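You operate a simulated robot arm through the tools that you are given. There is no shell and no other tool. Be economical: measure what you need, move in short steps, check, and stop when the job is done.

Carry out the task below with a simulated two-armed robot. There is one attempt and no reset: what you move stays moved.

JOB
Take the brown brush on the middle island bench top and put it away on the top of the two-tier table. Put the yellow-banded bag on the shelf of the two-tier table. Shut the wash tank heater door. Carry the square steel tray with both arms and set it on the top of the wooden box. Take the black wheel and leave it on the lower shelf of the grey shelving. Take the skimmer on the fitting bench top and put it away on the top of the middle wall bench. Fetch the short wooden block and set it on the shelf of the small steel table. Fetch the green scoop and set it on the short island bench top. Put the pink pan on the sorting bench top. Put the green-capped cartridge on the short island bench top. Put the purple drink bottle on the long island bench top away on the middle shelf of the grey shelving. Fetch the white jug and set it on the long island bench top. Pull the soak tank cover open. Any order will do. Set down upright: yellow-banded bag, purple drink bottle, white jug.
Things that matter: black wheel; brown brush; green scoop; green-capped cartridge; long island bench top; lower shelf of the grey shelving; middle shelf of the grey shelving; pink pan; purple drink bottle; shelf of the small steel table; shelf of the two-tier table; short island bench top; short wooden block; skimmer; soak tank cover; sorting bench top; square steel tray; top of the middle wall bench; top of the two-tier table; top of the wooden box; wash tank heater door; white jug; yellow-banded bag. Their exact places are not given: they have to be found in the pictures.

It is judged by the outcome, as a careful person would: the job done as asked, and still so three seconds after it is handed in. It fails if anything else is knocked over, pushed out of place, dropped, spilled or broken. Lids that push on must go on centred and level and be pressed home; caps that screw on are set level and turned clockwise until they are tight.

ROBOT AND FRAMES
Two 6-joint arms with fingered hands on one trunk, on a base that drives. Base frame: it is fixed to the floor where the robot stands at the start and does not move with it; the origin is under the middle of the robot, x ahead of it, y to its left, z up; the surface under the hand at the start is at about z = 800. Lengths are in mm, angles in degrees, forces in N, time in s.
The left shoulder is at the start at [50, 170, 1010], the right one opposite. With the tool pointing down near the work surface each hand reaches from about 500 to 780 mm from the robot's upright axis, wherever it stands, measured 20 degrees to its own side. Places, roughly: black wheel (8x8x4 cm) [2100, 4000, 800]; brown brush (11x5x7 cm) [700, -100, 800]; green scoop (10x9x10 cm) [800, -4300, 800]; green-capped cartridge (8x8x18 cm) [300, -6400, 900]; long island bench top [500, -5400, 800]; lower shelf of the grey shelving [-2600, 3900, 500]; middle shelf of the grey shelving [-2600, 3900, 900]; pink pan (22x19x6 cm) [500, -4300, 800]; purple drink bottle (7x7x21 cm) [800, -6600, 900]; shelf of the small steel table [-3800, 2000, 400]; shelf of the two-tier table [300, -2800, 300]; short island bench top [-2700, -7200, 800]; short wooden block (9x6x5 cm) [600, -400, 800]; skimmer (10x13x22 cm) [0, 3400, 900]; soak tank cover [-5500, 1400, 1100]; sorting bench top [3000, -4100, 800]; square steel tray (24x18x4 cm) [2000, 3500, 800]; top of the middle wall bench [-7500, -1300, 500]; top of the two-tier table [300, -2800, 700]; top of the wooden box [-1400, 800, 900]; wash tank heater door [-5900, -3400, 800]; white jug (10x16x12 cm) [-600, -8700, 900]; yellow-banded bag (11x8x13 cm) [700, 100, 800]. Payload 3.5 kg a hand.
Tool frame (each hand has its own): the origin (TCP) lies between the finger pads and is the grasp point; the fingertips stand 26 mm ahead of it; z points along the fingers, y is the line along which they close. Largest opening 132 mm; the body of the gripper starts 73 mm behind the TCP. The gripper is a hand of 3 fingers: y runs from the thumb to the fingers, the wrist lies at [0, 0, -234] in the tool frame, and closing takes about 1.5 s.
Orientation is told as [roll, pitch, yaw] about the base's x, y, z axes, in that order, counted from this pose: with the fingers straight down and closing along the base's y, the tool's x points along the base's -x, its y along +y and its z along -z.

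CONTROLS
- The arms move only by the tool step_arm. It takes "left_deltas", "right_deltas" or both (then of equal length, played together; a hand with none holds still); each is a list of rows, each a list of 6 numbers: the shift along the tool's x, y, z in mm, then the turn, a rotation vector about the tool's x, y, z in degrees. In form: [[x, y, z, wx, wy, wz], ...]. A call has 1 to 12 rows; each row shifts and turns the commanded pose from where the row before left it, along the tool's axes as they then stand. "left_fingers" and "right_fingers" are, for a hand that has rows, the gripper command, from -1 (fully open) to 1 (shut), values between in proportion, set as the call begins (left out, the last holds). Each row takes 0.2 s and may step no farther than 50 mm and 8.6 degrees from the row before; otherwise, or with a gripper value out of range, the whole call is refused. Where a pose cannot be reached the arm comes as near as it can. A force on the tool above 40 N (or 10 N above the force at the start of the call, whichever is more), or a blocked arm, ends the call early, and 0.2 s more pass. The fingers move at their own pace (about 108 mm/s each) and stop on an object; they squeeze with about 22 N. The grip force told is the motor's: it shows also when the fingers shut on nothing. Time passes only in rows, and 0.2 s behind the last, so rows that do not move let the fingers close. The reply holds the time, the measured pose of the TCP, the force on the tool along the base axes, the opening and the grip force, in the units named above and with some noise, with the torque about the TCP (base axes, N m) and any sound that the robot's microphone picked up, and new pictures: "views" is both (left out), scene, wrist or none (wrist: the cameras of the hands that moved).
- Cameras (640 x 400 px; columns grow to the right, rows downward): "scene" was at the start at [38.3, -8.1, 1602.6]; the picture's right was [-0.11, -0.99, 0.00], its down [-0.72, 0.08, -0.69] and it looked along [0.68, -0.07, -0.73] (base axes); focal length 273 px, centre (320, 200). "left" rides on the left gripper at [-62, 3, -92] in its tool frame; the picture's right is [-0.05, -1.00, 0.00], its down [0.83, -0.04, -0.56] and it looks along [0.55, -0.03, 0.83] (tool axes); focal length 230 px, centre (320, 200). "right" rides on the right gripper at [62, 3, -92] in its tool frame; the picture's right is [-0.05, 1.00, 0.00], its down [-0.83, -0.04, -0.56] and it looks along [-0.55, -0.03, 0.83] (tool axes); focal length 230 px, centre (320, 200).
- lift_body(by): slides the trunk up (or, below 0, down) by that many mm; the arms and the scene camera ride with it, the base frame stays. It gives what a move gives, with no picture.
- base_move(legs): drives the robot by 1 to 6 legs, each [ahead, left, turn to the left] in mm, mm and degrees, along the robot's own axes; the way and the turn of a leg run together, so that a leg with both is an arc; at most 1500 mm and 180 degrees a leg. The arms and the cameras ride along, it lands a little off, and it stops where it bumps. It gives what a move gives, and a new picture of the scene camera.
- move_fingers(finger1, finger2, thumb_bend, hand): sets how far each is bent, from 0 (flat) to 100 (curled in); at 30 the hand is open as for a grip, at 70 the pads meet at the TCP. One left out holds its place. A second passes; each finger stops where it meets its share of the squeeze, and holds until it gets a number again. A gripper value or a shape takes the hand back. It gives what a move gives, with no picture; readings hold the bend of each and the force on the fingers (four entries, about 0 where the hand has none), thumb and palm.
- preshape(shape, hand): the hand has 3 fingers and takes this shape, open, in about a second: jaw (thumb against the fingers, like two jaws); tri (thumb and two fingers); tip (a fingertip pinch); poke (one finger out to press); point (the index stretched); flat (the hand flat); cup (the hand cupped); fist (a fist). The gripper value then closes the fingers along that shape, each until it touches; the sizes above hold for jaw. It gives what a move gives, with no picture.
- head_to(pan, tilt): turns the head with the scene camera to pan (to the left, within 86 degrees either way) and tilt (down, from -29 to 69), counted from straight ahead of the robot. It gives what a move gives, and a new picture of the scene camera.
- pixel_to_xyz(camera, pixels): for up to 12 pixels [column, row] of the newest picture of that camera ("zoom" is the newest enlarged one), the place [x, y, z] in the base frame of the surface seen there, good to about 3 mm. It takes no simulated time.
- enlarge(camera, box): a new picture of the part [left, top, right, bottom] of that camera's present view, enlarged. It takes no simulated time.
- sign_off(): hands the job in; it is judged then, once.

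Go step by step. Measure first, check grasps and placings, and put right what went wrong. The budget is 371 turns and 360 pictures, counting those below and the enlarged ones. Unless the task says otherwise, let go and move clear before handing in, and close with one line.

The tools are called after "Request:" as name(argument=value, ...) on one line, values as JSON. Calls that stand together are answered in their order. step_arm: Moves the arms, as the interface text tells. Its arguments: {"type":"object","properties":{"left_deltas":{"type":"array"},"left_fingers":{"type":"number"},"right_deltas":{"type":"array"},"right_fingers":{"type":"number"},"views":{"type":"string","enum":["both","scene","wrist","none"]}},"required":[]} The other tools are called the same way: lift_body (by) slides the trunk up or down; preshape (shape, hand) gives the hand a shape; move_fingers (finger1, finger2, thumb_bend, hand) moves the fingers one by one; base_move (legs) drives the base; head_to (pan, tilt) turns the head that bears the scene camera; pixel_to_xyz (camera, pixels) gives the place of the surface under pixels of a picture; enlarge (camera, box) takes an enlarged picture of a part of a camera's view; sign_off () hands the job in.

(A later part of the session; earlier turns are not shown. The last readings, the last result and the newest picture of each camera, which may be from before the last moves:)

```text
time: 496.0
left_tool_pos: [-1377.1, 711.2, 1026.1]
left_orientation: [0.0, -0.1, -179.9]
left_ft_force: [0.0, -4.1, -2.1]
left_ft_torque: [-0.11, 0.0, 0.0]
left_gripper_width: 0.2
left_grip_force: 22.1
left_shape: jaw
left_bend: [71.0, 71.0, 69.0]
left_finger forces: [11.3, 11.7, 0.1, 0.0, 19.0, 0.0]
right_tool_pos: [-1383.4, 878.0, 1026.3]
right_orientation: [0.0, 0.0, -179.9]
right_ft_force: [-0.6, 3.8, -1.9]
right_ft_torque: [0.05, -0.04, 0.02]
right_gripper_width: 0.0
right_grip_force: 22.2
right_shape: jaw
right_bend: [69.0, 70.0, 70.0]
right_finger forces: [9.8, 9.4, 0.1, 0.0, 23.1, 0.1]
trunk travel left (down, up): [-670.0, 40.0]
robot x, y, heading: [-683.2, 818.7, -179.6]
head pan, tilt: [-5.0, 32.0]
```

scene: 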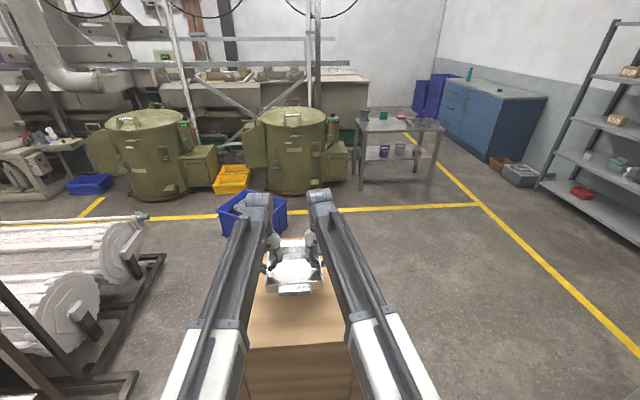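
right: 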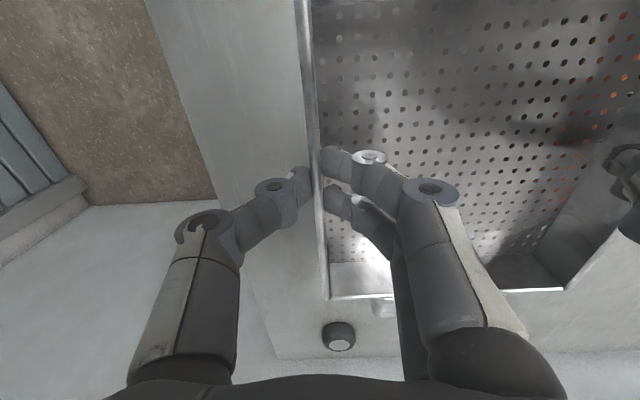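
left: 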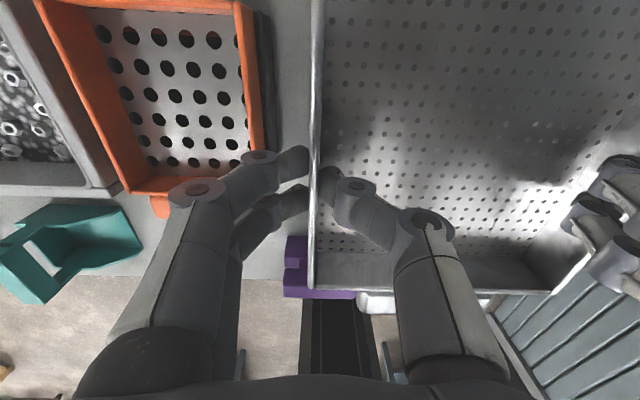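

The tray is over the middle of the box top. I'll lower both hands together.

Request:
step_arm(left_deltas=[[0, 0, 25, 0, 0, 0], [0, 0, 25, 0, 0, 0], [0, 0, 20, 0, 0, 0], [0, 0, 9, 0, 0, 0], [0, 0, 4, 0, 0, 0]], right_deltas=[[0, 0, 25, 0, 0, 0], [0, 0, 25, 0, 0, 0], [0, 0, 20, 0, 0, 0], [0, 0, 9, 0, 0, 0], [0, 0, 4, 0, 0, 0]], views="wrist")

```text
time: 497.2
left_tool_pos: [-1376.5, 712.1, 942.1]
left_orientation: [0.0, -0.2, -179.9]
left_ft_force: [-0.1, -3.1, -2.9]
left_ft_torque: [-0.05, 0.01, 0.02]
left_gripper_width: 0.1
left_grip_force: 22.0
left_shape: jaw
left_bend: [71.0, 71.0, 69.0]
left_finger forces: [10.8, 11.5, 0.0, 0.1, 19.4, 0.1]
right_tool_pos: [-1380.9, 879.1, 942.9]
right_orientation: [-0.1, 0.0, -179.9]
right_ft_force: [0.0, 4.5, -1.8]
right_ft_torque: [0.04, 0.01, -0.02]
right_gripper_width: 0.0
right_grip_force: 21.9
right_shape: jaw
right_bend: [69.0, 70.0, 70.0]
right_finger forces: [10.2, 9.5, 0.0, 0.0, 22.8, 0.1]
trunk travel left (down, up): [-670.0, 40.0]
robot x, y, heading: [-684.8, 817.9, -179.6]
head pan, tilt: [-5.0, 32.0]
```

right: 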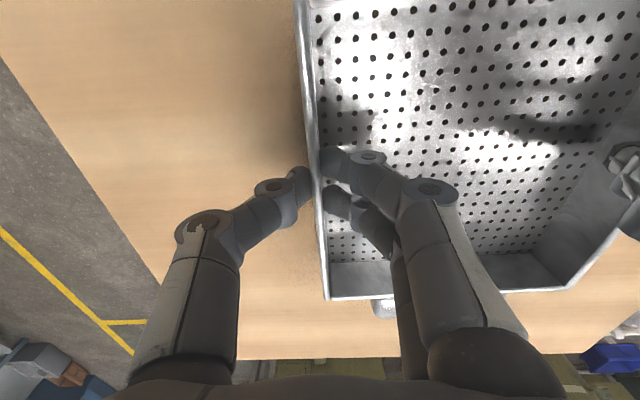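
left: 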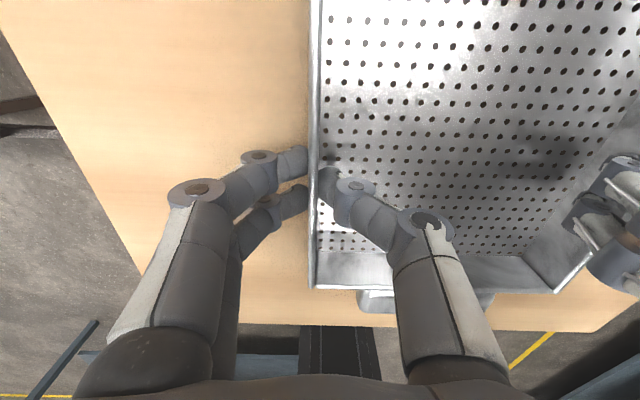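

Still carrying the weight. I'll ease down 3 mm more, then open and lift away.

Request:
step_arm(left_deltas=[[0, 0, 1.5, 0, 0, 0], [0, 0, 1.5, 0, 0, 0], [0, 0, 0, 0, 0, 0]], right_deltas=[[0, 0, 1.5, 0, 0, 0], [0, 0, 1.5, 0, 0, 0], [0, 0, 0, 0, 0, 0]], views="none")

Request:
step_arm(left_deltas=[[0, 0, 0, 0, 0, 0], [0, 0, 0, 0, 0, 0], [0, 0, 0, 0, 0, 0], [0, 0, -15, 0, 0, 0], [0, 0, -40, 0, 0, 0], [0, 0, -40, 0, 0, 0], [0, 0, -40, 0, 0, 0]], right_deltas=[[0, 0, 0, 0, 0, 0], [0, 0, 0, 0, 0, 0], [0, 0, 0, 0, 0, 0], [0, 0, -15, 0, 0, 0], [0, 0, -40, 0, 0, 0], [0, 0, -40, 0, 0, 0], [0, 0, -40, 0, 0, 0]], left_fingers=0.6, right_fingers=0.6, views="both")

```text
time: 498.0
left_tool_pos: [-1375.5, 711.8, 941.0]
left_orientation: [0.0, -0.3, -179.8]
left_ft_force: [-0.5, -2.5, 6.1]
left_ft_torque: [-0.07, 0.04, 0.02]
left_gripper_width: 0.0
left_grip_force: 22.1
left_shape: jaw
left_bend: [71.0, 71.0, 69.0]
left_finger forces: [11.9, 11.8, 0.1, 0.1, 21.3, 0.0]
right_tool_pos: [-1380.7, 878.3, 942.1]
right_orientation: [-0.1, 0.0, -179.9]
right_ft_force: [-1.5, 2.7, -2.7]
right_ft_torque: [0.04, 0.03, 0.01]
right_gripper_width: 0.0
right_grip_force: 21.8
right_shape: jaw
right_bend: [69.0, 70.0, 70.0]
right_finger forces: [9.9, 9.8, 0.0, 0.0, 22.8, 0.0]
trunk travel left (down, up): [-670.0, 40.0]
robot x, y, heading: [-684.7, 820.0, -179.7]
head pan, tilt: [-5.0, 32.0]
```

```text
time: 499.6
left_tool_pos: [-1377.1, 711.4, 1076.1]
left_orientation: [0.0, -0.2, -179.8]
left_ft_force: [-0.6, -0.3, -1.0]
left_ft_torque: [-0.01, 0.0, 0.02]
left_gripper_width: 25.6
left_grip_force: 0.0
left_shape: jaw
left_bend: [73.0, 73.0, 70.0]
left_finger forces: [0.1, 0.0, 0.1, 0.0, 0.0, 0.0]
right_tool_pos: [-1379.7, 879.1, 1075.2]
right_orientation: [-0.2, 0.0, -179.8]
right_ft_force: [0.1, -0.4, 0.6]
right_ft_torque: [0.03, 0.02, 0.01]
right_gripper_width: 26.0
right_grip_force: 0.1
right_shape: jaw
right_bend: [73.0, 73.0, 70.0]
right_finger forces: [0.0, 0.0, 0.0, 0.1, 0.0, 0.0]
trunk travel left (down, up): [-670.0, 40.0]
robot x, y, heading: [-683.5, 821.3, -179.6]
head pan, tilt: [-5.0, 32.0]
```

scene: 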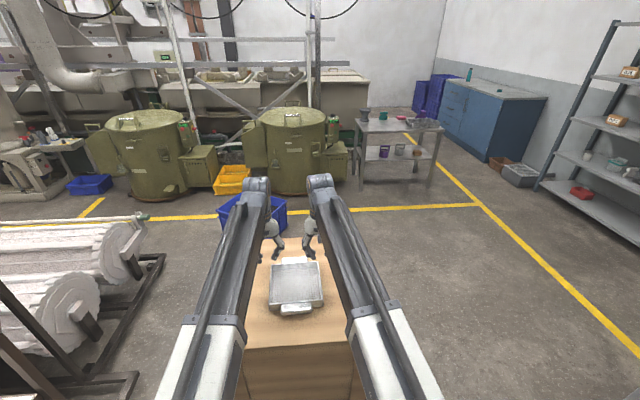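
right: 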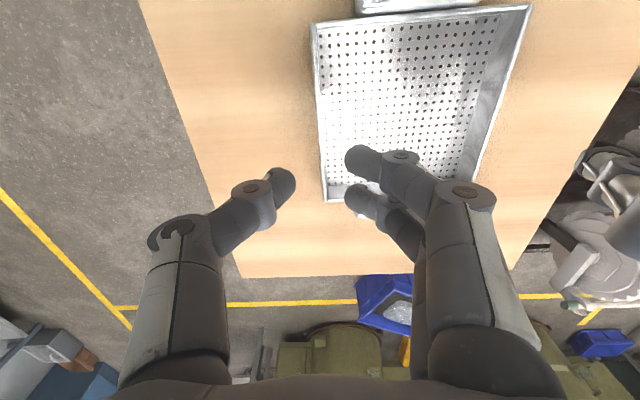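
left: 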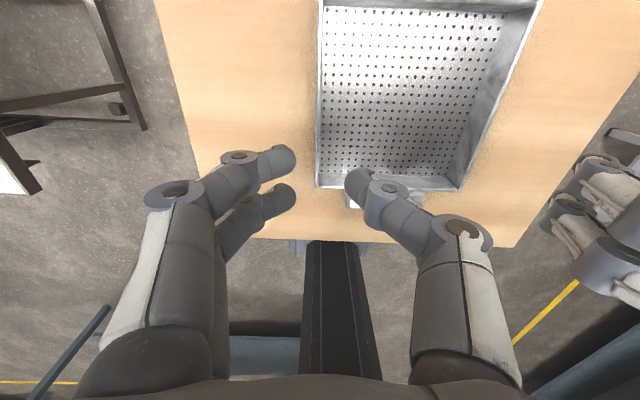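

The tray sits on the box. Next is the black wheel at the bench's far corner, best reached from its east end. I'll reverse east along y of about 1650, then strafe north.

Request:
base_move(legs=[[-400, 0, 0], [0, -830, -0.4], [-1450, 0, 0], [-1450, 0, 0]])

Request:
head_to(pan=-80, tilt=25)

```text
time: 519.8
left_tool_pos: [1908.9, 1589.5, 1075.0]
left_orientation: [-0.1, -0.3, 179.8]
left_ft_force: [-0.9, 1.2, -0.9]
left_ft_torque: [-0.02, -0.01, -0.01]
left_gripper_width: 26.2
left_grip_force: 0.1
left_shape: jaw
left_bend: [73.0, 73.0, 70.0]
left_finger forces: [0.1, 0.0, 0.1, 0.0, 0.0, 0.0]
right_tool_pos: [1905.5, 1758.3, 1073.9]
right_orientation: [-0.1, 0.0, 179.9]
right_ft_force: [0.0, 0.4, -0.2]
right_ft_torque: [0.03, 0.07, 0.02]
right_gripper_width: 26.3
right_grip_force: 0.1
right_shape: jaw
right_bend: [73.0, 73.0, 70.0]
right_finger forces: [0.0, 0.0, 0.0, 0.1, 0.0, 0.0]
trunk travel left (down, up): [-670.0, 40.0]
robot x, y, heading: [2604.7, 1698.8, -179.8]
head pan, tilt: [-5.0, 32.0]
```

scene: 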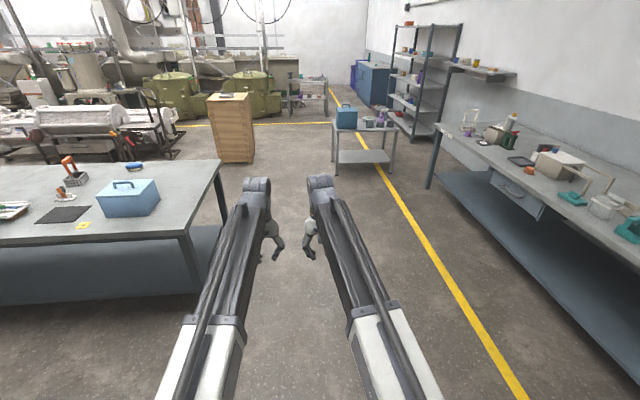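

```text
time: 521.2
left_tool_pos: [1908.0, 1590.4, 1074.6]
left_orientation: [0.0, -0.2, 179.8]
left_ft_force: [0.5, 0.2, -0.5]
left_ft_torque: [0.02, -0.02, -0.01]
left_gripper_width: 26.1
left_grip_force: 0.0
left_shape: jaw
left_bend: [73.0, 73.0, 70.0]
left_finger forces: [0.0, 0.1, 0.0, 0.1, 0.0, 0.0]
right_tool_pos: [1905.5, 1757.8, 1074.4]
right_orientation: [-0.2, 0.0, 179.8]
right_ft_force: [0.4, -0.4, 0.1]
right_ft_torque: [-0.02, 0.01, 0.01]
right_gripper_width: 26.0
right_grip_force: 0.1
right_shape: jaw
right_bend: [73.0, 73.0, 70.0]
right_finger forces: [0.0, 0.0, 0.0, 0.0, 0.0, 0.0]
trunk travel left (down, up): [-670.0, 40.0]
robot x, y, heading: [2603.2, 1692.6, -180.0]
head pan, tilt: [-80.0, 25.0]
```

scene: 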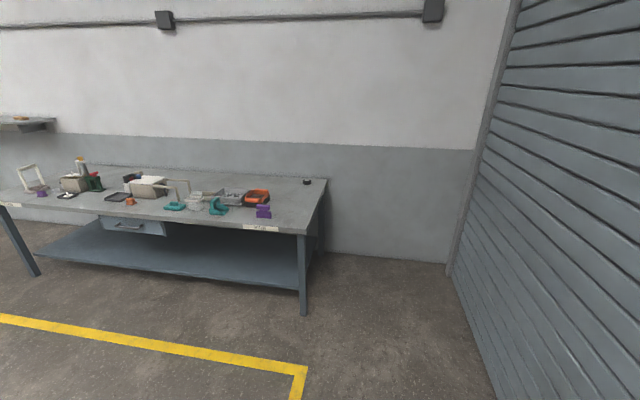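

There's floor space at the bench's east end. I'll measure the gap to the door and the bench's edge.

Request:
pixel_to_xyz(camera="scene", pixels=[[455, 285], [445, 272], [400, 258], [306, 232], [327, 182], [317, 205], [306, 182], [480, 340]])

```text
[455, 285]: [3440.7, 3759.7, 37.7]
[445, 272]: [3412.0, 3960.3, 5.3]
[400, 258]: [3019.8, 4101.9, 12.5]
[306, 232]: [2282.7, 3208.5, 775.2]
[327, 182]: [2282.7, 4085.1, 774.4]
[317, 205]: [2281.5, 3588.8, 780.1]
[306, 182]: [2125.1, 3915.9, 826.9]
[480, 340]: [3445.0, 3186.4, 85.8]
```

The door is at x 3440 and the bench edge at 2283. I'll go to about (2945,3768) facing west and tip the right hand to pitch -75.

Request:
base_move(legs=[[-340, 0, 0], [0, -1050, 0], [0, -1025, 0]])

Request:
step_arm(right_deltas=[[0, -30, 0, 0, 0, 0], [0, -30, 0, 0, 0, 0], [0, -25, 0, 0, -8.3, 0], [0, 0, 0, 0, -8.4, 0], [0, 0, 0, 0, -8.4, 0], [0, 0, 0, 0, -8.3, 0], [0, 0, 0, 0, -8.3, 0], [0, 0, 0, 0, -8.3, 0], [0, 0, 0, 0, -8.3, 0], [0, 0, 0, 0, -8.3, 0], [0, 0, 0, 0, -8.4, 0]], right_fingers=-1, views="none")

Request:
head_to(pan=-10, tilt=45)

```text
time: 533.4
left_tool_pos: [2263.7, 3696.4, 1074.3]
left_orientation: [0.1, -0.2, 178.1]
left_ft_force: [-0.4, 0.1, -0.1]
left_ft_torque: [-0.01, 0.02, 0.01]
left_gripper_width: 26.0
left_grip_force: 0.0
left_shape: jaw
left_bend: [73.0, 73.0, 70.0]
left_finger forces: [0.0, 0.0, 0.0, 0.0, 0.1, 0.1]
right_tool_pos: [2264.4, 3864.4, 1073.9]
right_orientation: [-0.1, 0.0, 178.1]
right_ft_force: [-0.8, -0.2, -0.6]
right_ft_torque: [-0.02, 0.03, 0.05]
right_gripper_width: 26.1
right_grip_force: 0.2
right_shape: jaw
right_bend: [73.0, 73.0, 70.0]
right_finger forces: [0.0, 0.0, 0.0, 0.0, 0.1, 0.0]
trunk travel left (down, up): [-670.0, 40.0]
robot x, y, heading: [2958.6, 3783.0, 178.5]
head pan, tilt: [-80.0, 25.0]
```

scene: 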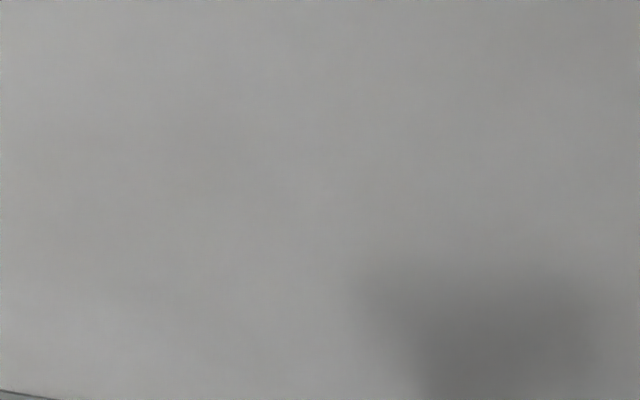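

```text
time: 535.8
left_tool_pos: [2263.0, 3695.2, 1075.8]
left_orientation: [0.0, -0.2, 178.1]
left_ft_force: [-0.8, 0.7, 0.1]
left_ft_torque: [-0.03, -0.01, 0.0]
left_gripper_width: 26.1
left_grip_force: 0.1
left_shape: jaw
left_bend: [73.0, 73.0, 70.0]
left_finger forces: [0.0, 0.0, 0.0, 0.0, 0.1, 0.1]
right_tool_pos: [2267.0, 3948.9, 1073.6]
right_orientation: [-0.5, -75.1, 178.7]
right_ft_force: [-0.5, -0.4, 0.6]
right_ft_torque: [-0.04, -0.01, -0.02]
right_gripper_width: 132.0
right_grip_force: 0.1
right_shape: jaw
right_bend: [30.0, 30.0, 30.0]
right_finger forces: [0.0, 0.0, 0.1, 0.1, 0.0, 0.1]
trunk travel left (down, up): [-670.0, 40.0]
robot x, y, heading: [2959.7, 3786.2, 178.7]
head pan, tilt: [-80.0, 25.0]
```

```text
time: 537.2
left_tool_pos: [2264.0, 3694.8, 1075.3]
left_orientation: [0.0, -0.3, 178.1]
left_ft_force: [0.0, 0.9, -0.3]
left_ft_torque: [-0.02, -0.02, -0.04]
left_gripper_width: 26.2
left_grip_force: 0.0
left_shape: jaw
left_bend: [73.0, 73.0, 70.0]
left_finger forces: [0.0, 0.1, 0.0, 0.1, 0.0, 0.1]
right_tool_pos: [2267.6, 3949.5, 1073.6]
right_orientation: [-0.6, -74.8, 178.8]
right_ft_force: [-0.4, 0.5, 0.0]
right_ft_torque: [0.01, 0.01, -0.01]
right_gripper_width: 132.0
right_grip_force: 0.1
right_shape: jaw
right_bend: [30.0, 30.0, 30.0]
right_finger forces: [0.1, 0.1, 0.0, 0.0, 0.0, 0.1]
trunk travel left (down, up): [-670.0, 40.0]
robot x, y, heading: [2958.7, 3781.9, 178.6]
head pan, tilt: [-10.0, 45.0]
```

scene: 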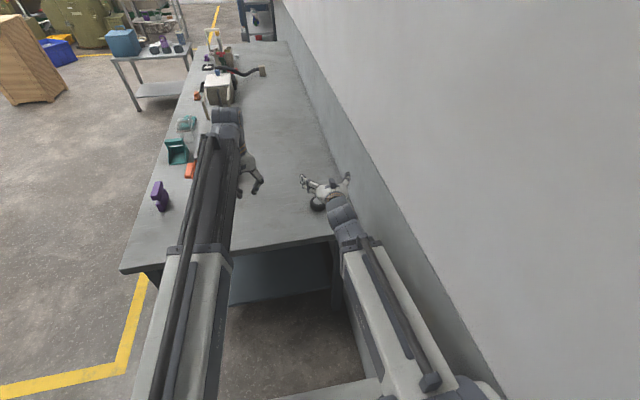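

The wheel is at (318,203). I'll measure it closely.

Request:
enlarge(camera="scene", box=[270, 160, 380, 240])

Request:
pixel_to_xyz(camera="scene", pixels=[[318, 201], [311, 203], [325, 204], [318, 208], [318, 197], [318, 220], [330, 237]])

```text
5.00 times, centred on (325, 200) of scene
```

zoom: 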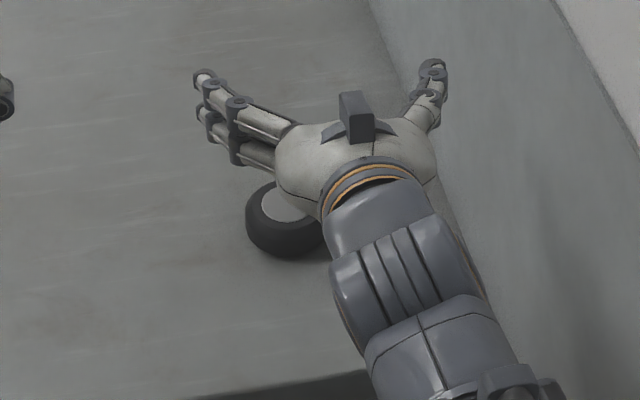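

```text
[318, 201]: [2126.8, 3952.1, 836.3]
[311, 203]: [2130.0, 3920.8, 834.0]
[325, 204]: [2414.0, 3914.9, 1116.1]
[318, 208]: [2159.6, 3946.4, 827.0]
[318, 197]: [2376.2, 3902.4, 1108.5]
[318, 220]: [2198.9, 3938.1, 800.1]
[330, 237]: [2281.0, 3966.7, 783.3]
```

The wheel is centred at about (2122,3955), 38 in radius. I'll lower the hand to z 824 at the bench edge and look.

Request:
step_arm(right_deltas=[[40.2, -1, 10.8, 0, 0, 0], [40.2, -1, 10.8, 0, 0, 0], [40.2, -1, 10.8, 0, 0, 0], [40.2, -1, 10.8, 0, 0, 0], [40.2, -1, 10.8, 0, 0, 0], [40.2, 0, 10.8, 0, 0, 0]], views="both")

```text
time: 538.6
left_tool_pos: [2264.2, 3695.8, 1074.9]
left_orientation: [-0.1, -0.2, 178.1]
left_ft_force: [-0.6, -0.3, 0.0]
left_ft_torque: [0.01, 0.02, 0.03]
left_gripper_width: 26.1
left_grip_force: 0.0
left_shape: jaw
left_bend: [73.0, 73.0, 70.0]
left_finger forces: [0.0, 0.0, 0.0, 0.0, 0.1, 0.0]
right_tool_pos: [2266.1, 3940.5, 838.2]
right_orientation: [-1.0, -74.9, 178.7]
right_ft_force: [-0.2, 0.3, 0.1]
right_ft_torque: [0.03, -0.02, -0.02]
right_gripper_width: 131.9
right_grip_force: 0.0
right_shape: jaw
right_bend: [30.0, 30.0, 30.0]
right_finger forces: [0.0, 0.0, 0.1, 0.0, 0.1, 0.0]
right hand out of reach, approached as far as the arm can: row 2, 5, 6
trunk travel left (down, up): [-670.0, 40.0]
robot x, y, heading: [2958.8, 3780.1, 178.4]
head pan, tilt: [-10.0, 45.0]
```

scene: 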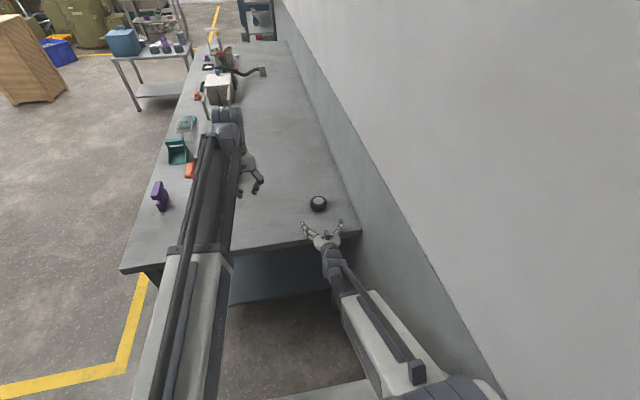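
right: 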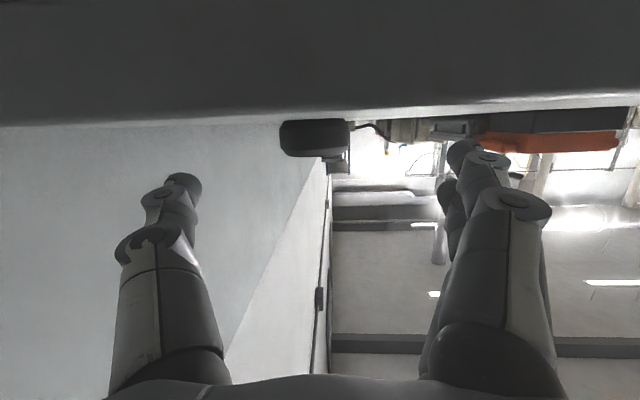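

At pitch -75 the wrist camera sits below the bench edge level. I'll go to pitch -60, which keeps everything above the bench, and line up with the wheel at z 826.

Request:
step_arm(right_deltas=[[0, 0, 0, 0, 7.5, 0], [0, 0, 0, 0, 7.5, 0], [10, -14, 6, 0, 0, 0], [-10, 0, 17.3, 0, 0, 0]], views="wrist")

```text
time: 539.6
left_tool_pos: [2264.3, 3695.0, 1075.3]
left_orientation: [0.0, -0.2, 178.1]
left_ft_force: [-0.3, 0.7, 0.1]
left_ft_torque: [0.0, 0.0, -0.03]
left_gripper_width: 26.4
left_grip_force: 0.0
left_shape: jaw
left_bend: [73.0, 73.0, 70.0]
left_finger forces: [0.1, 0.1, 0.0, 0.1, 0.1, 0.0]
right_tool_pos: [2245.8, 3960.6, 827.4]
right_orientation: [-1.9, -64.4, 178.5]
right_ft_force: [-0.9, 0.9, -0.4]
right_ft_torque: [-0.01, 0.0, -0.05]
right_gripper_width: 131.6
right_grip_force: 0.1
right_shape: jaw
right_bend: [30.0, 30.0, 30.0]
right_finger forces: [0.0, 0.0, 0.1, 0.0, 0.0, 0.0]
right hand out of reach, approached as far as the arm can: row 2
trunk travel left (down, up): [-670.0, 40.0]
robot x, y, heading: [2960.5, 3782.9, 178.4]
head pan, tilt: [-10.0, 45.0]
```

right: 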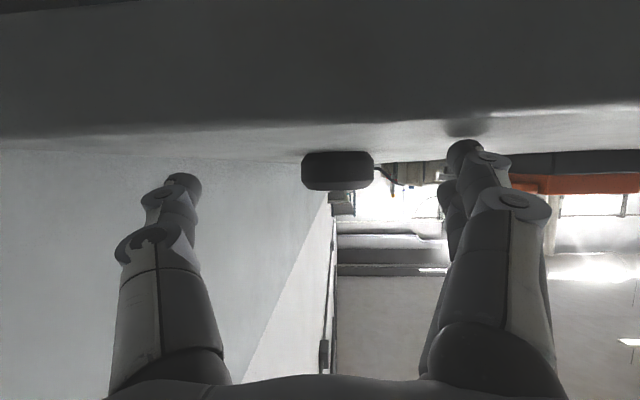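

The wheel appears at (338,170), a bit off the fingers' middle at 322. I'll measure it from this camera.

Request:
pixel_to_xyz(camera="right", pixels=[[338, 170], [306, 168], [370, 168], [338, 156], [338, 186]])

```text
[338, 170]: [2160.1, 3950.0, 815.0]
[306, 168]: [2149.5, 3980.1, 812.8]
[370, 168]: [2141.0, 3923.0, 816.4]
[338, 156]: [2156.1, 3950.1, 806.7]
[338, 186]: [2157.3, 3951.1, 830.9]
```

The wheel centre is (2122,3951). I'll shift 9 mm, slide forward 124 mm, and close.

Request:
step_arm(right_deltas=[[-15, 2.3, 26.9, 0, 0, 0], [-15, 2.3, 26.9, 0, 0, 0], [-15, 2.3, 26.9, 0, 0, 0], [-15, 2.3, 26.9, 0, 0, 0]], views="wrist")

```text
time: 540.6
left_tool_pos: [2263.7, 3695.6, 1075.0]
left_orientation: [0.0, -0.2, 178.1]
left_ft_force: [-0.1, 0.1, -0.7]
left_ft_torque: [-0.02, -0.01, 0.01]
left_gripper_width: 26.1
left_grip_force: 0.0
left_shape: jaw
left_bend: [73.0, 73.0, 70.0]
left_finger forces: [0.0, 0.1, 0.1, 0.1, 0.0, 0.1]
right_tool_pos: [2121.8, 3958.9, 835.8]
right_orientation: [-2.0, -64.4, 178.7]
right_ft_force: [0.1, -0.6, -0.3]
right_ft_torque: [0.01, -0.03, 0.0]
right_gripper_width: 131.8
right_grip_force: 0.1
right_shape: jaw
right_bend: [30.0, 30.0, 30.0]
right_finger forces: [0.1, 0.0, 0.0, 0.0, 0.0, 0.0]
trunk travel left (down, up): [-670.0, 40.0]
robot x, y, heading: [2961.7, 3782.6, 178.6]
head pan, tilt: [-10.0, 45.0]
```

right: 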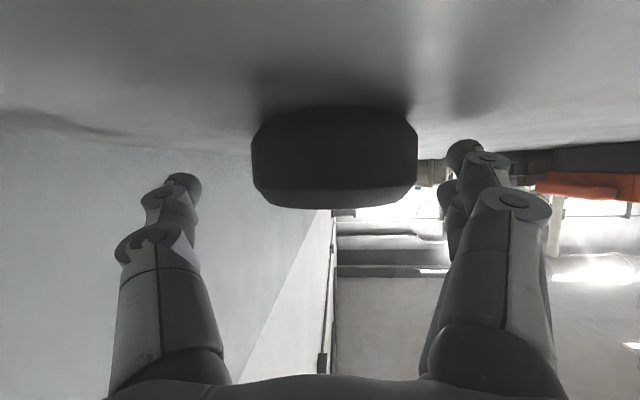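

I'll correct 8 mm sideways, lower 12 mm, then close.

Request:
step_arm(right_deltas=[[5.4, 8, 2.6, 0, 0, 0], [5.4, 0, 2.6, 0, 0, 0], [0, 0, 0, 0, 0, 0]], views="none")

Request:
step_arm(right_deltas=[[0, 0, 0, 0, 0, 0], [0, 0, 0, 0, 0, 0], [0, 0, 0, 0, 0, 0], [0, 0, 0, 0, 0, 0], [0, 0, 0, 0, 0, 0], [0, 0, 0, 0, 0, 0], [0, 0, 0, 0, 0, 0]], right_fingers=1, views="wrist")

```text
time: 541.6
left_tool_pos: [2265.1, 3695.1, 1076.7]
left_orientation: [0.1, -0.3, 178.1]
left_ft_force: [0.3, -0.2, 0.9]
left_ft_torque: [0.01, -0.05, -0.01]
left_gripper_width: 26.3
left_grip_force: 0.1
left_shape: jaw
left_bend: [73.0, 73.0, 70.0]
left_finger forces: [0.0, 0.0, 0.0, 0.0, 0.0, 0.0]
right_tool_pos: [2121.6, 3952.1, 829.7]
right_orientation: [-2.0, -65.0, 178.6]
right_ft_force: [2.9, -0.3, 12.7]
right_ft_torque: [-0.15, -1.8, 0.02]
right_gripper_width: 131.9
right_grip_force: 0.0
right_shape: jaw
right_bend: [30.0, 30.0, 30.0]
right_finger forces: [0.1, 0.0, 0.0, 0.0, 0.1, 0.0]
trunk travel left (down, up): [-670.0, 40.0]
robot x, y, heading: [2960.0, 3780.7, 178.3]
head pan, tilt: [-10.0, 45.0]
stopped in row 3 (right hand): the force on the tool passed its limit at 41 N (the readings are from after the stop); the commanded pose is now the measured one
```

```text
time: 543.2
left_tool_pos: [2265.2, 3694.9, 1076.7]
left_orientation: [0.0, -0.3, 178.1]
left_ft_force: [-0.2, -0.3, 0.1]
left_ft_torque: [0.01, -0.02, 0.02]
left_gripper_width: 25.7
left_grip_force: 0.1
left_shape: jaw
left_bend: [73.0, 73.0, 70.0]
left_finger forces: [0.0, 0.0, 0.0, 0.1, 0.1, 0.1]
right_tool_pos: [2122.0, 3950.9, 830.6]
right_orientation: [-2.0, -64.9, 178.7]
right_ft_force: [-6.1, 0.1, 28.6]
right_ft_torque: [-0.33, -3.36, -0.13]
right_gripper_width: 56.1
right_grip_force: 22.0
right_shape: jaw
right_bend: [73.0, 73.0, 72.0]
right_finger forces: [10.3, 9.8, 0.1, 0.1, 20.4, 0.0]
trunk travel left (down, up): [-670.0, 40.0]
robot x, y, heading: [2960.2, 3783.1, 178.8]
head pan, tilt: [-10.0, 45.0]
```

right: 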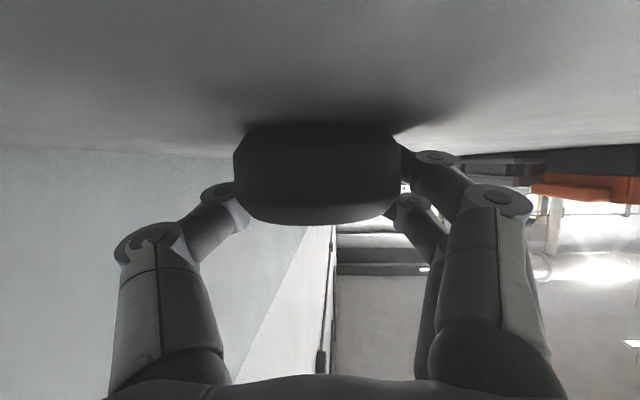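

The wheel is gripped, with the wrist lightly pressing on the bench. I'll lift straight up and check.

Request:
step_arm(right_deltas=[[-18, 0, -8.6, 0, 0, 0], [-27, 0, -13, 0, 0, 0], [-36, 0, -17, 0, 0, 0], [-36, 0, -17, 0, 0, 0]], views="both")

```text
time: 544.2
left_tool_pos: [2264.0, 3694.5, 1075.0]
left_orientation: [0.1, -0.2, 178.0]
left_ft_force: [0.1, -0.4, 0.6]
left_ft_torque: [0.03, -0.03, -0.01]
left_gripper_width: 26.1
left_grip_force: 0.0
left_shape: jaw
left_bend: [73.0, 73.0, 70.0]
left_finger forces: [0.0, 0.0, 0.1, 0.0, 0.0, 0.0]
right_tool_pos: [2121.6, 3949.1, 959.3]
right_orientation: [-1.9, -64.7, 178.6]
right_ft_force: [-0.8, -0.4, -1.2]
right_ft_torque: [0.03, 0.0, 0.03]
right_gripper_width: 55.8
right_grip_force: 22.3
right_shape: jaw
right_bend: [73.0, 73.0, 72.0]
right_finger forces: [10.7, 9.4, 0.0, 0.0, 20.1, 0.0]
trunk travel left (down, up): [-670.0, 40.0]
robot x, y, heading: [2959.8, 3780.6, 178.5]
head pan, tilt: [-10.0, 45.0]
```

scene: 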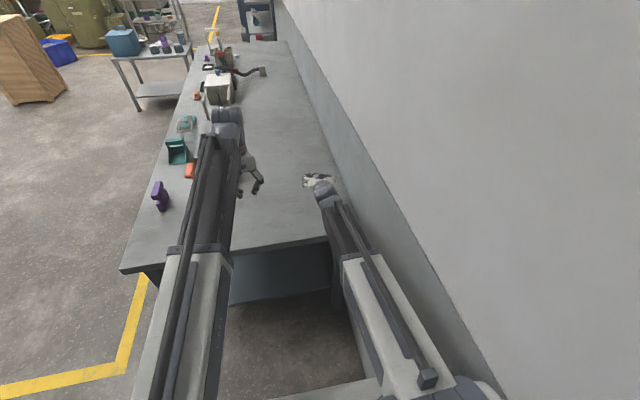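
right: 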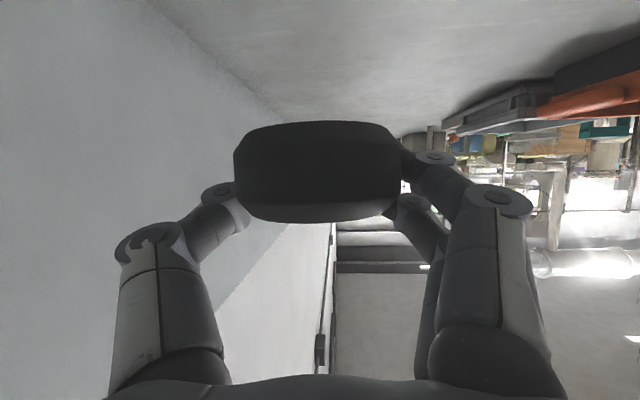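

The wheel is held flat. I'll drive out and around to face the bench's west part, where the skimmer should be.

Request:
base_move(legs=[[0, 1450, 1.5], [0, 250, 0], [1300, 0, 0], [1300, 0, 0], [0, 0, -90]])

Request:
head_to(pan=5, tilt=25)

```text
time: 569.2
left_tool_pos: [222.2, 2865.7, 1074.0]
left_orientation: [0.1, -0.1, 85.6]
left_ft_force: [0.3, 0.6, -0.2]
left_ft_torque: [0.01, 0.04, -0.02]
left_gripper_width: 26.0
left_grip_force: 0.1
left_shape: jaw
left_bend: [73.0, 73.0, 70.0]
left_finger forces: [0.0, 0.0, 0.0, 0.0, 0.1, 0.1]
right_tool_pos: [480.5, 2997.8, 957.8]
right_orientation: [-1.9, -64.7, 86.2]
right_ft_force: [0.0, 1.0, -1.6]
right_ft_torque: [0.0, 0.0, 0.01]
right_gripper_width: 55.3
right_grip_force: 22.1
right_shape: jaw
right_bend: [73.0, 73.0, 72.0]
right_finger forces: [10.8, 9.0, 0.0, 0.0, 19.5, 0.0]
trunk travel left (down, up): [-670.0, 40.0]
robot x, y, heading: [278.2, 2166.9, 86.0]
head pan, tilt: [-10.0, 45.0]
```

scene: 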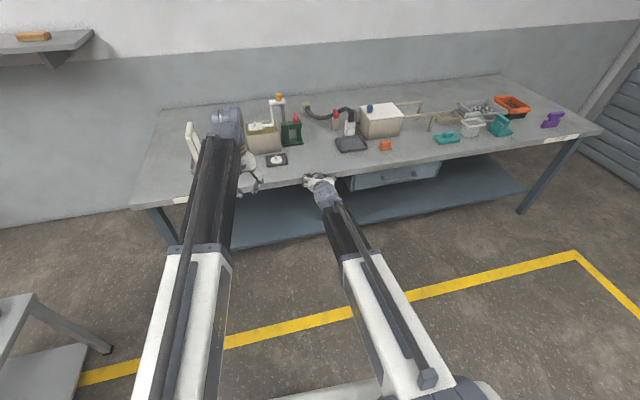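

```text
time: 570.1
left_tool_pos: [221.2, 2866.3, 1074.2]
left_orientation: [-0.1, -0.3, 85.6]
left_ft_force: [0.0, -0.3, 0.3]
left_ft_torque: [0.0, 0.04, 0.05]
left_gripper_width: 26.1
left_grip_force: 0.2
left_shape: jaw
left_bend: [73.0, 73.0, 70.0]
left_finger forces: [0.0, 0.0, 0.0, 0.0, 0.0, 0.0]
right_tool_pos: [480.9, 2997.3, 958.4]
right_orientation: [-2.0, -64.8, 86.3]
right_ft_force: [0.6, 0.0, -3.1]
right_ft_torque: [0.01, -0.01, 0.0]
right_gripper_width: 55.4
right_grip_force: 21.9
right_shape: jaw
right_bend: [73.0, 73.0, 72.0]
right_finger forces: [10.7, 9.1, 0.0, 0.0, 19.6, 0.1]
trunk travel left (down, up): [-670.0, 40.0]
robot x, y, heading: [276.0, 2165.3, 86.0]
head pan, tilt: [5.0, 25.0]
```

scene: 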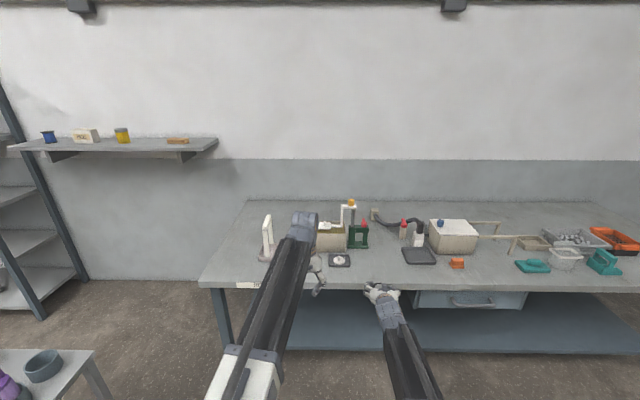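

The white upright thing at (267,237) is likely the skimmer. I'll enlarge and measure.

Request:
enlarge(camera="scene", box=[220, 190, 380, 290])

Request:
pixel_to_xyz(camera="scene", pixels=[[267, 220], [266, 245], [266, 258], [350, 215], [330, 240], [300, 265], [260, 280], [357, 235], [340, 260], [230, 265]])

```text
4.00 times, centred on (300, 240) of scene
```

zoom: 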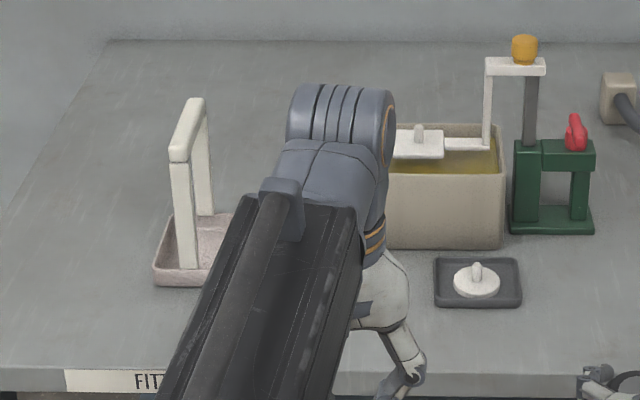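

```text
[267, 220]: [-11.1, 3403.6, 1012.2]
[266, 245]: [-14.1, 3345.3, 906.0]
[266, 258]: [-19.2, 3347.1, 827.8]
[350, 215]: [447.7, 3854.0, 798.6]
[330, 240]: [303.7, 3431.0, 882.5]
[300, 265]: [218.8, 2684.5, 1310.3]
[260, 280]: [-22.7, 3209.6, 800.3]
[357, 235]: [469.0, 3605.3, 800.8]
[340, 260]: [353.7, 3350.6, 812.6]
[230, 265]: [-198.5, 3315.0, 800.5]
```

The skimmer's handle bar runs along y at x -12, top about z 1020, y 3345–3455. I'll raise and pull in the right hand so the wheel clears tall things, then position the left hand above the bar.

Request:
step_arm(right_deltas=[[-7.7, 0, -42.3, 0, 0, 0], [-7.7, 0, -42.3, 0, 0, 0], [-7.7, 0, -42.3, 0, 0, 0], [-7.7, 0, -42.3, 0, 0, 0]], left_deltas=[[0, 0, -10, 0, 0, 0], [0, 0, 0, 0, 0, 0], [0, 0, 0, 0, 0, 0], [0, 0, 0, 0, 0, 0]], left_fingers=0.1, views="none")

Request:
base_move(legs=[[505, 221, 4]])

Request:
step_arm(left_deltas=[[0, 0, 0, 0, 0, 0]], views="wrist")

```text
time: 571.1
left_tool_pos: [221.5, 2865.2, 1085.2]
left_orientation: [0.0, -0.2, 85.7]
left_ft_force: [0.0, 0.2, 0.1]
left_ft_torque: [0.02, 0.0, 0.0]
left_gripper_width: 58.7
left_grip_force: 0.0
left_shape: jaw
left_bend: [73.0, 73.0, 70.0]
left_finger forces: [0.0, 0.0, 0.1, 0.0, 0.1, 0.0]
right_tool_pos: [465.8, 2856.9, 1057.6]
right_orientation: [-1.9, -64.7, 86.2]
right_ft_force: [-0.2, 0.6, -1.0]
right_ft_torque: [0.0, -0.03, 0.01]
right_gripper_width: 55.4
right_grip_force: 22.3
right_shape: jaw
right_bend: [73.0, 73.0, 72.0]
right_finger forces: [10.7, 9.0, 0.0, 0.1, 19.6, 0.0]
trunk travel left (down, up): [-670.0, 40.0]
robot x, y, heading: [280.4, 2164.3, 86.1]
head pan, tilt: [5.0, 25.0]
```

```text
time: 574.2
left_tool_pos: [-28.7, 3375.2, 1084.8]
left_orientation: [0.0, -0.2, 89.8]
left_ft_force: [0.1, 0.8, 0.3]
left_ft_torque: [-0.03, -0.01, 0.02]
left_gripper_width: 58.7
left_grip_force: 0.0
left_shape: jaw
left_bend: [73.0, 73.0, 70.0]
left_finger forces: [0.1, 0.0, 0.0, 0.1, 0.0, 0.1]
right_tool_pos: [215.3, 3384.6, 1057.3]
right_orientation: [-1.9, -64.7, 90.3]
right_ft_force: [-0.7, -0.5, -0.8]
right_ft_torque: [0.03, -0.01, 0.01]
right_gripper_width: 55.5
right_grip_force: 22.3
right_shape: jaw
right_bend: [73.0, 73.0, 72.0]
right_finger forces: [10.6, 9.0, 0.0, 0.0, 19.6, 0.0]
trunk travel left (down, up): [-670.0, 40.0]
robot x, y, heading: [77.2, 2682.7, 90.2]
head pan, tilt: [5.0, 25.0]
```

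scene: 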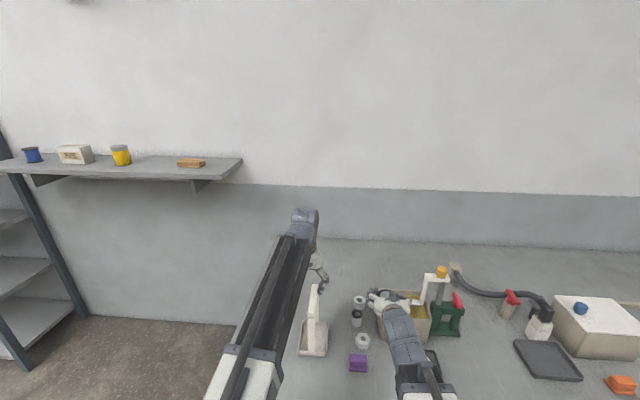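

```text
time: 574.6
left_tool_pos: [-28.8, 3374.1, 1085.2]
left_orientation: [-0.1, -0.2, 89.8]
left_ft_force: [-0.1, 1.0, -0.1]
left_ft_torque: [-0.06, 0.04, 0.0]
left_gripper_width: 59.1
left_grip_force: 0.1
left_shape: jaw
left_bend: [73.0, 73.0, 70.0]
left_finger forces: [0.1, 0.0, 0.1, 0.0, 0.1, 0.0]
right_tool_pos: [213.9, 3384.3, 1057.9]
right_orientation: [-1.9, -64.7, 90.3]
right_ft_force: [0.1, 0.5, -1.3]
right_ft_torque: [0.02, 0.01, 0.01]
right_gripper_width: 55.0
right_grip_force: 22.2
right_shape: jaw
right_bend: [73.0, 73.0, 72.0]
right_finger forces: [10.7, 8.9, 0.0, 0.0, 19.6, 0.0]
trunk travel left (down, up): [-670.0, 40.0]
robot x, y, heading: [76.7, 2682.9, 90.1]
head pan, tilt: [5.0, 25.0]
```

left: 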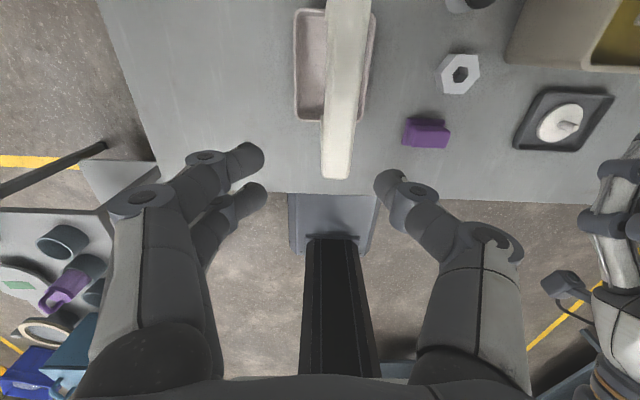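

The bar is seen from above near (340,100). I'll measure its line.

Request:
pixel_to_xyz(camera="left", pixels=[[336, 170], [336, 120], [344, 60], [348, 10], [325, 120], [350, 120], [328, 20], [368, 20], [310, 110], [365, 100]])

```text
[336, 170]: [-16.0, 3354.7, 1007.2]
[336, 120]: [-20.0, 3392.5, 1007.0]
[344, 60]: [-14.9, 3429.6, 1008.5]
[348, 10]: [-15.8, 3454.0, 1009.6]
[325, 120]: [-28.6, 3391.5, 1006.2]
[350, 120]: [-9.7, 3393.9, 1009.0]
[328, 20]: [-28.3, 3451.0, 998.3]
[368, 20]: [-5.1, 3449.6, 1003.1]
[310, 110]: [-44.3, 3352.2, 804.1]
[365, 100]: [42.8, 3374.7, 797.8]
```

The bar is centred at (-18,3405), top z 1008. I'll centre on it, descend to z 997 and close.

Request:
step_arm(left_deltas=[[-16, -6, 0, 0, 0, 0], [-15, -5, 25, 0, 0, 0], [0, 0, 35, 0, 0, 0], [0, 0, 28, 0, 0, 0]], views="none")

Request:
step_arm(left_deltas=[[0, 0, 0, 0, 0, 0], [0, 0, 0, 0, 0, 0], [0, 0, 0, 0, 0, 0], [0, 0, 0, 0, 0, 0], [0, 0, 0, 0, 0, 0], [0, 0, 0, 0, 0, 0]], left_fingers=1, views="none")

Request:
step_arm(left_deltas=[[0, 0, -20, 0, 0, 0], [0, 0, -30, 0, 0, 0], [0, 0, -30, 0, 0, 0], [0, 0, 0, 0, 0, 0]], views="both")

```text
time: 575.6
left_tool_pos: [-18.1, 3406.6, 995.3]
left_orientation: [-0.1, -0.1, 89.8]
left_ft_force: [-0.3, 0.7, -0.3]
left_ft_torque: [0.01, -0.02, 0.06]
left_gripper_width: 58.8
left_grip_force: 0.1
left_shape: jaw
left_bend: [73.0, 73.0, 70.0]
left_finger forces: [0.0, 0.0, 0.0, 0.1, 0.0, 0.0]
right_tool_pos: [213.8, 3383.6, 1056.8]
right_orientation: [-1.9, -64.7, 90.3]
right_ft_force: [-0.3, -0.2, -2.2]
right_ft_torque: [0.01, 0.0, 0.0]
right_gripper_width: 55.3
right_grip_force: 21.8
right_shape: jaw
right_bend: [73.0, 73.0, 72.0]
right_finger forces: [10.8, 9.0, 0.0, 0.0, 19.5, 0.0]
trunk travel left (down, up): [-670.0, 40.0]
robot x, y, heading: [75.9, 2683.3, 90.2]
head pan, tilt: [5.0, 25.0]
```

```text
time: 577.0
left_tool_pos: [-18.1, 3405.8, 996.7]
left_orientation: [0.0, -0.2, 89.8]
left_ft_force: [-0.3, 0.4, -1.4]
left_ft_torque: [0.03, 0.03, 0.01]
left_gripper_width: 1.4
left_grip_force: 22.3
left_shape: jaw
left_bend: [70.0, 70.0, 74.0]
left_finger forces: [5.4, 4.8, 0.0, 0.0, 15.8, 0.0]
right_tool_pos: [214.8, 3382.9, 1057.2]
right_orientation: [-1.9, -64.7, 90.3]
right_ft_force: [-0.1, -0.2, -2.2]
right_ft_torque: [0.01, 0.01, -0.01]
right_gripper_width: 55.6
right_grip_force: 22.6
right_shape: jaw
right_bend: [73.0, 73.0, 72.0]
right_finger forces: [10.7, 9.0, 0.0, 0.0, 19.5, 0.0]
trunk travel left (down, up): [-670.0, 40.0]
robot x, y, heading: [75.6, 2683.1, 90.2]
head pan, tilt: [5.0, 25.0]
```

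```text
time: 578.0
left_tool_pos: [-17.2, 3403.7, 1077.6]
left_orientation: [-0.1, -0.2, 89.9]
left_ft_force: [0.3, 0.8, -2.4]
left_ft_torque: [0.01, -0.01, 0.01]
left_gripper_width: 1.0
left_grip_force: 22.2
left_shape: jaw
left_bend: [70.0, 70.0, 74.0]
left_finger forces: [5.2, 4.7, 0.1, 0.0, 15.7, 0.1]
right_tool_pos: [213.5, 3383.4, 1058.3]
right_orientation: [-1.9, -64.7, 90.3]
right_ft_force: [0.3, -0.1, -1.9]
right_ft_torque: [0.0, 0.0, 0.01]
right_gripper_width: 55.2
right_grip_force: 22.2
right_shape: jaw
right_bend: [73.0, 73.0, 72.0]
right_finger forces: [10.7, 9.0, 0.0, 0.0, 19.5, 0.0]
trunk travel left (down, up): [-670.0, 40.0]
robot x, y, heading: [74.7, 2683.1, 90.0]
head pan, tilt: [5.0, 25.0]
```

scene: 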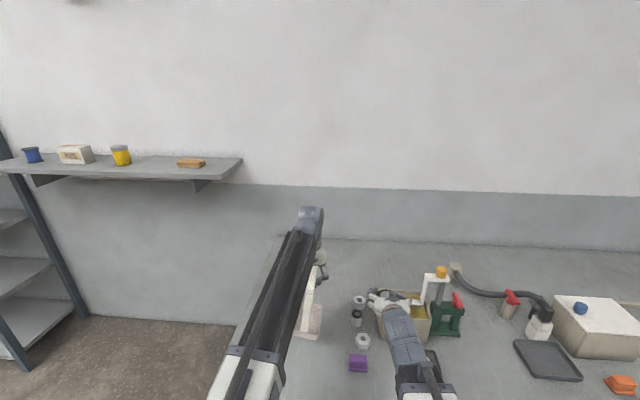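
left: 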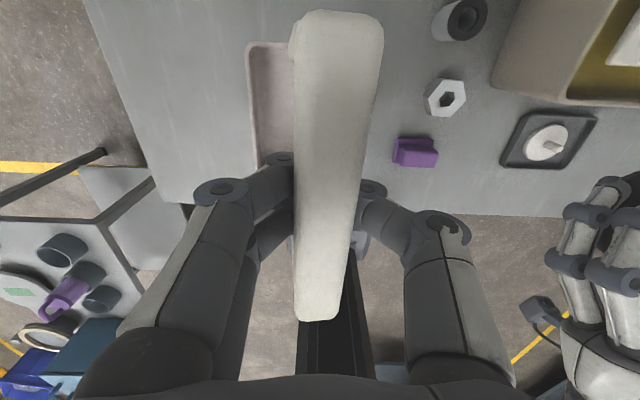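

The skimmer lifts (2.4 N), hooked on its bar. Now I'll take the wheel to the grey shelving: back out, west along y of about 1500, then face north.

Request:
base_move(legs=[[-1180, 0, 0], [0, 0, 45], [0, 0, 45], [1200, 0, 0], [1000, 0, 0], [0, 0, -90]])

Request:
head_to(pan=0, tilt=22)

```text
time: 602.2
left_tool_pos: [-2220.5, 2197.2, 1076.5]
left_orientation: [0.0, -0.2, 92.5]
left_ft_force: [0.5, 0.5, -1.9]
left_ft_torque: [0.02, 0.01, -0.02]
left_gripper_width: 0.6
left_grip_force: 22.1
left_shape: jaw
left_bend: [70.0, 70.0, 74.0]
left_finger forces: [4.1, 3.7, 0.0, 0.0, 15.0, 0.0]
right_tool_pos: [-1987.5, 2186.2, 1058.2]
right_orientation: [-2.0, -64.6, 92.7]
right_ft_force: [-1.1, 0.6, -1.3]
right_ft_torque: [0.02, -0.02, 0.02]
right_gripper_width: 54.7
right_grip_force: 22.5
right_shape: jaw
right_bend: [73.0, 74.0, 72.0]
right_finger forces: [10.3, 8.8, 0.0, 0.0, 18.8, 0.0]
trunk travel left (down, up): [-670.0, 40.0]
robot x, y, heading: [-2092.0, 1477.4, 92.7]
head pan, tilt: [5.0, 25.0]
```

scene: 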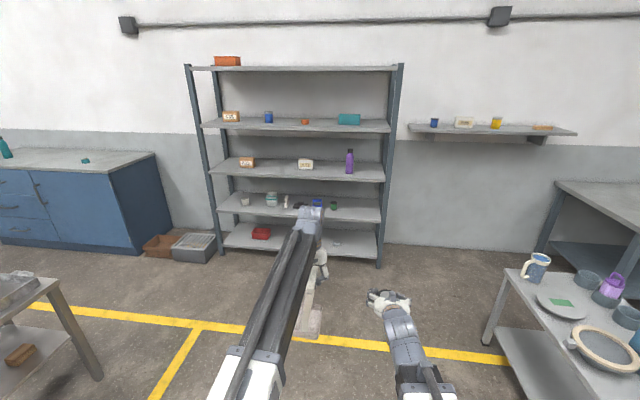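

```text
time: 602.9
left_tool_pos: [-2220.0, 2197.4, 1077.4]
left_orientation: [0.1, -0.2, 92.3]
left_ft_force: [0.3, -0.8, -2.1]
left_ft_torque: [-0.01, -0.03, 0.02]
left_gripper_width: 0.8
left_grip_force: 22.2
left_shape: jaw
left_bend: [70.0, 70.0, 74.0]
left_finger forces: [4.1, 3.6, 0.0, 0.0, 15.0, 0.0]
right_tool_pos: [-1985.7, 2186.0, 1056.7]
right_orientation: [-1.9, -64.8, 92.8]
right_ft_force: [-0.3, 0.7, -1.7]
right_ft_torque: [0.0, -0.01, -0.01]
right_gripper_width: 54.7
right_grip_force: 22.2
right_shape: jaw
right_bend: [73.0, 74.0, 72.0]
right_finger forces: [10.3, 8.7, 0.0, 0.0, 19.0, 0.1]
trunk travel left (down, up): [-670.0, 40.0]
robot x, y, heading: [-2094.0, 1476.7, 93.0]
head pan, tilt: [0.0, 22.0]
```

scene: 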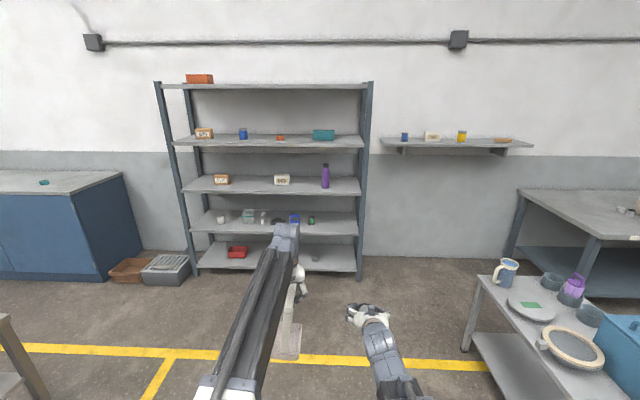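

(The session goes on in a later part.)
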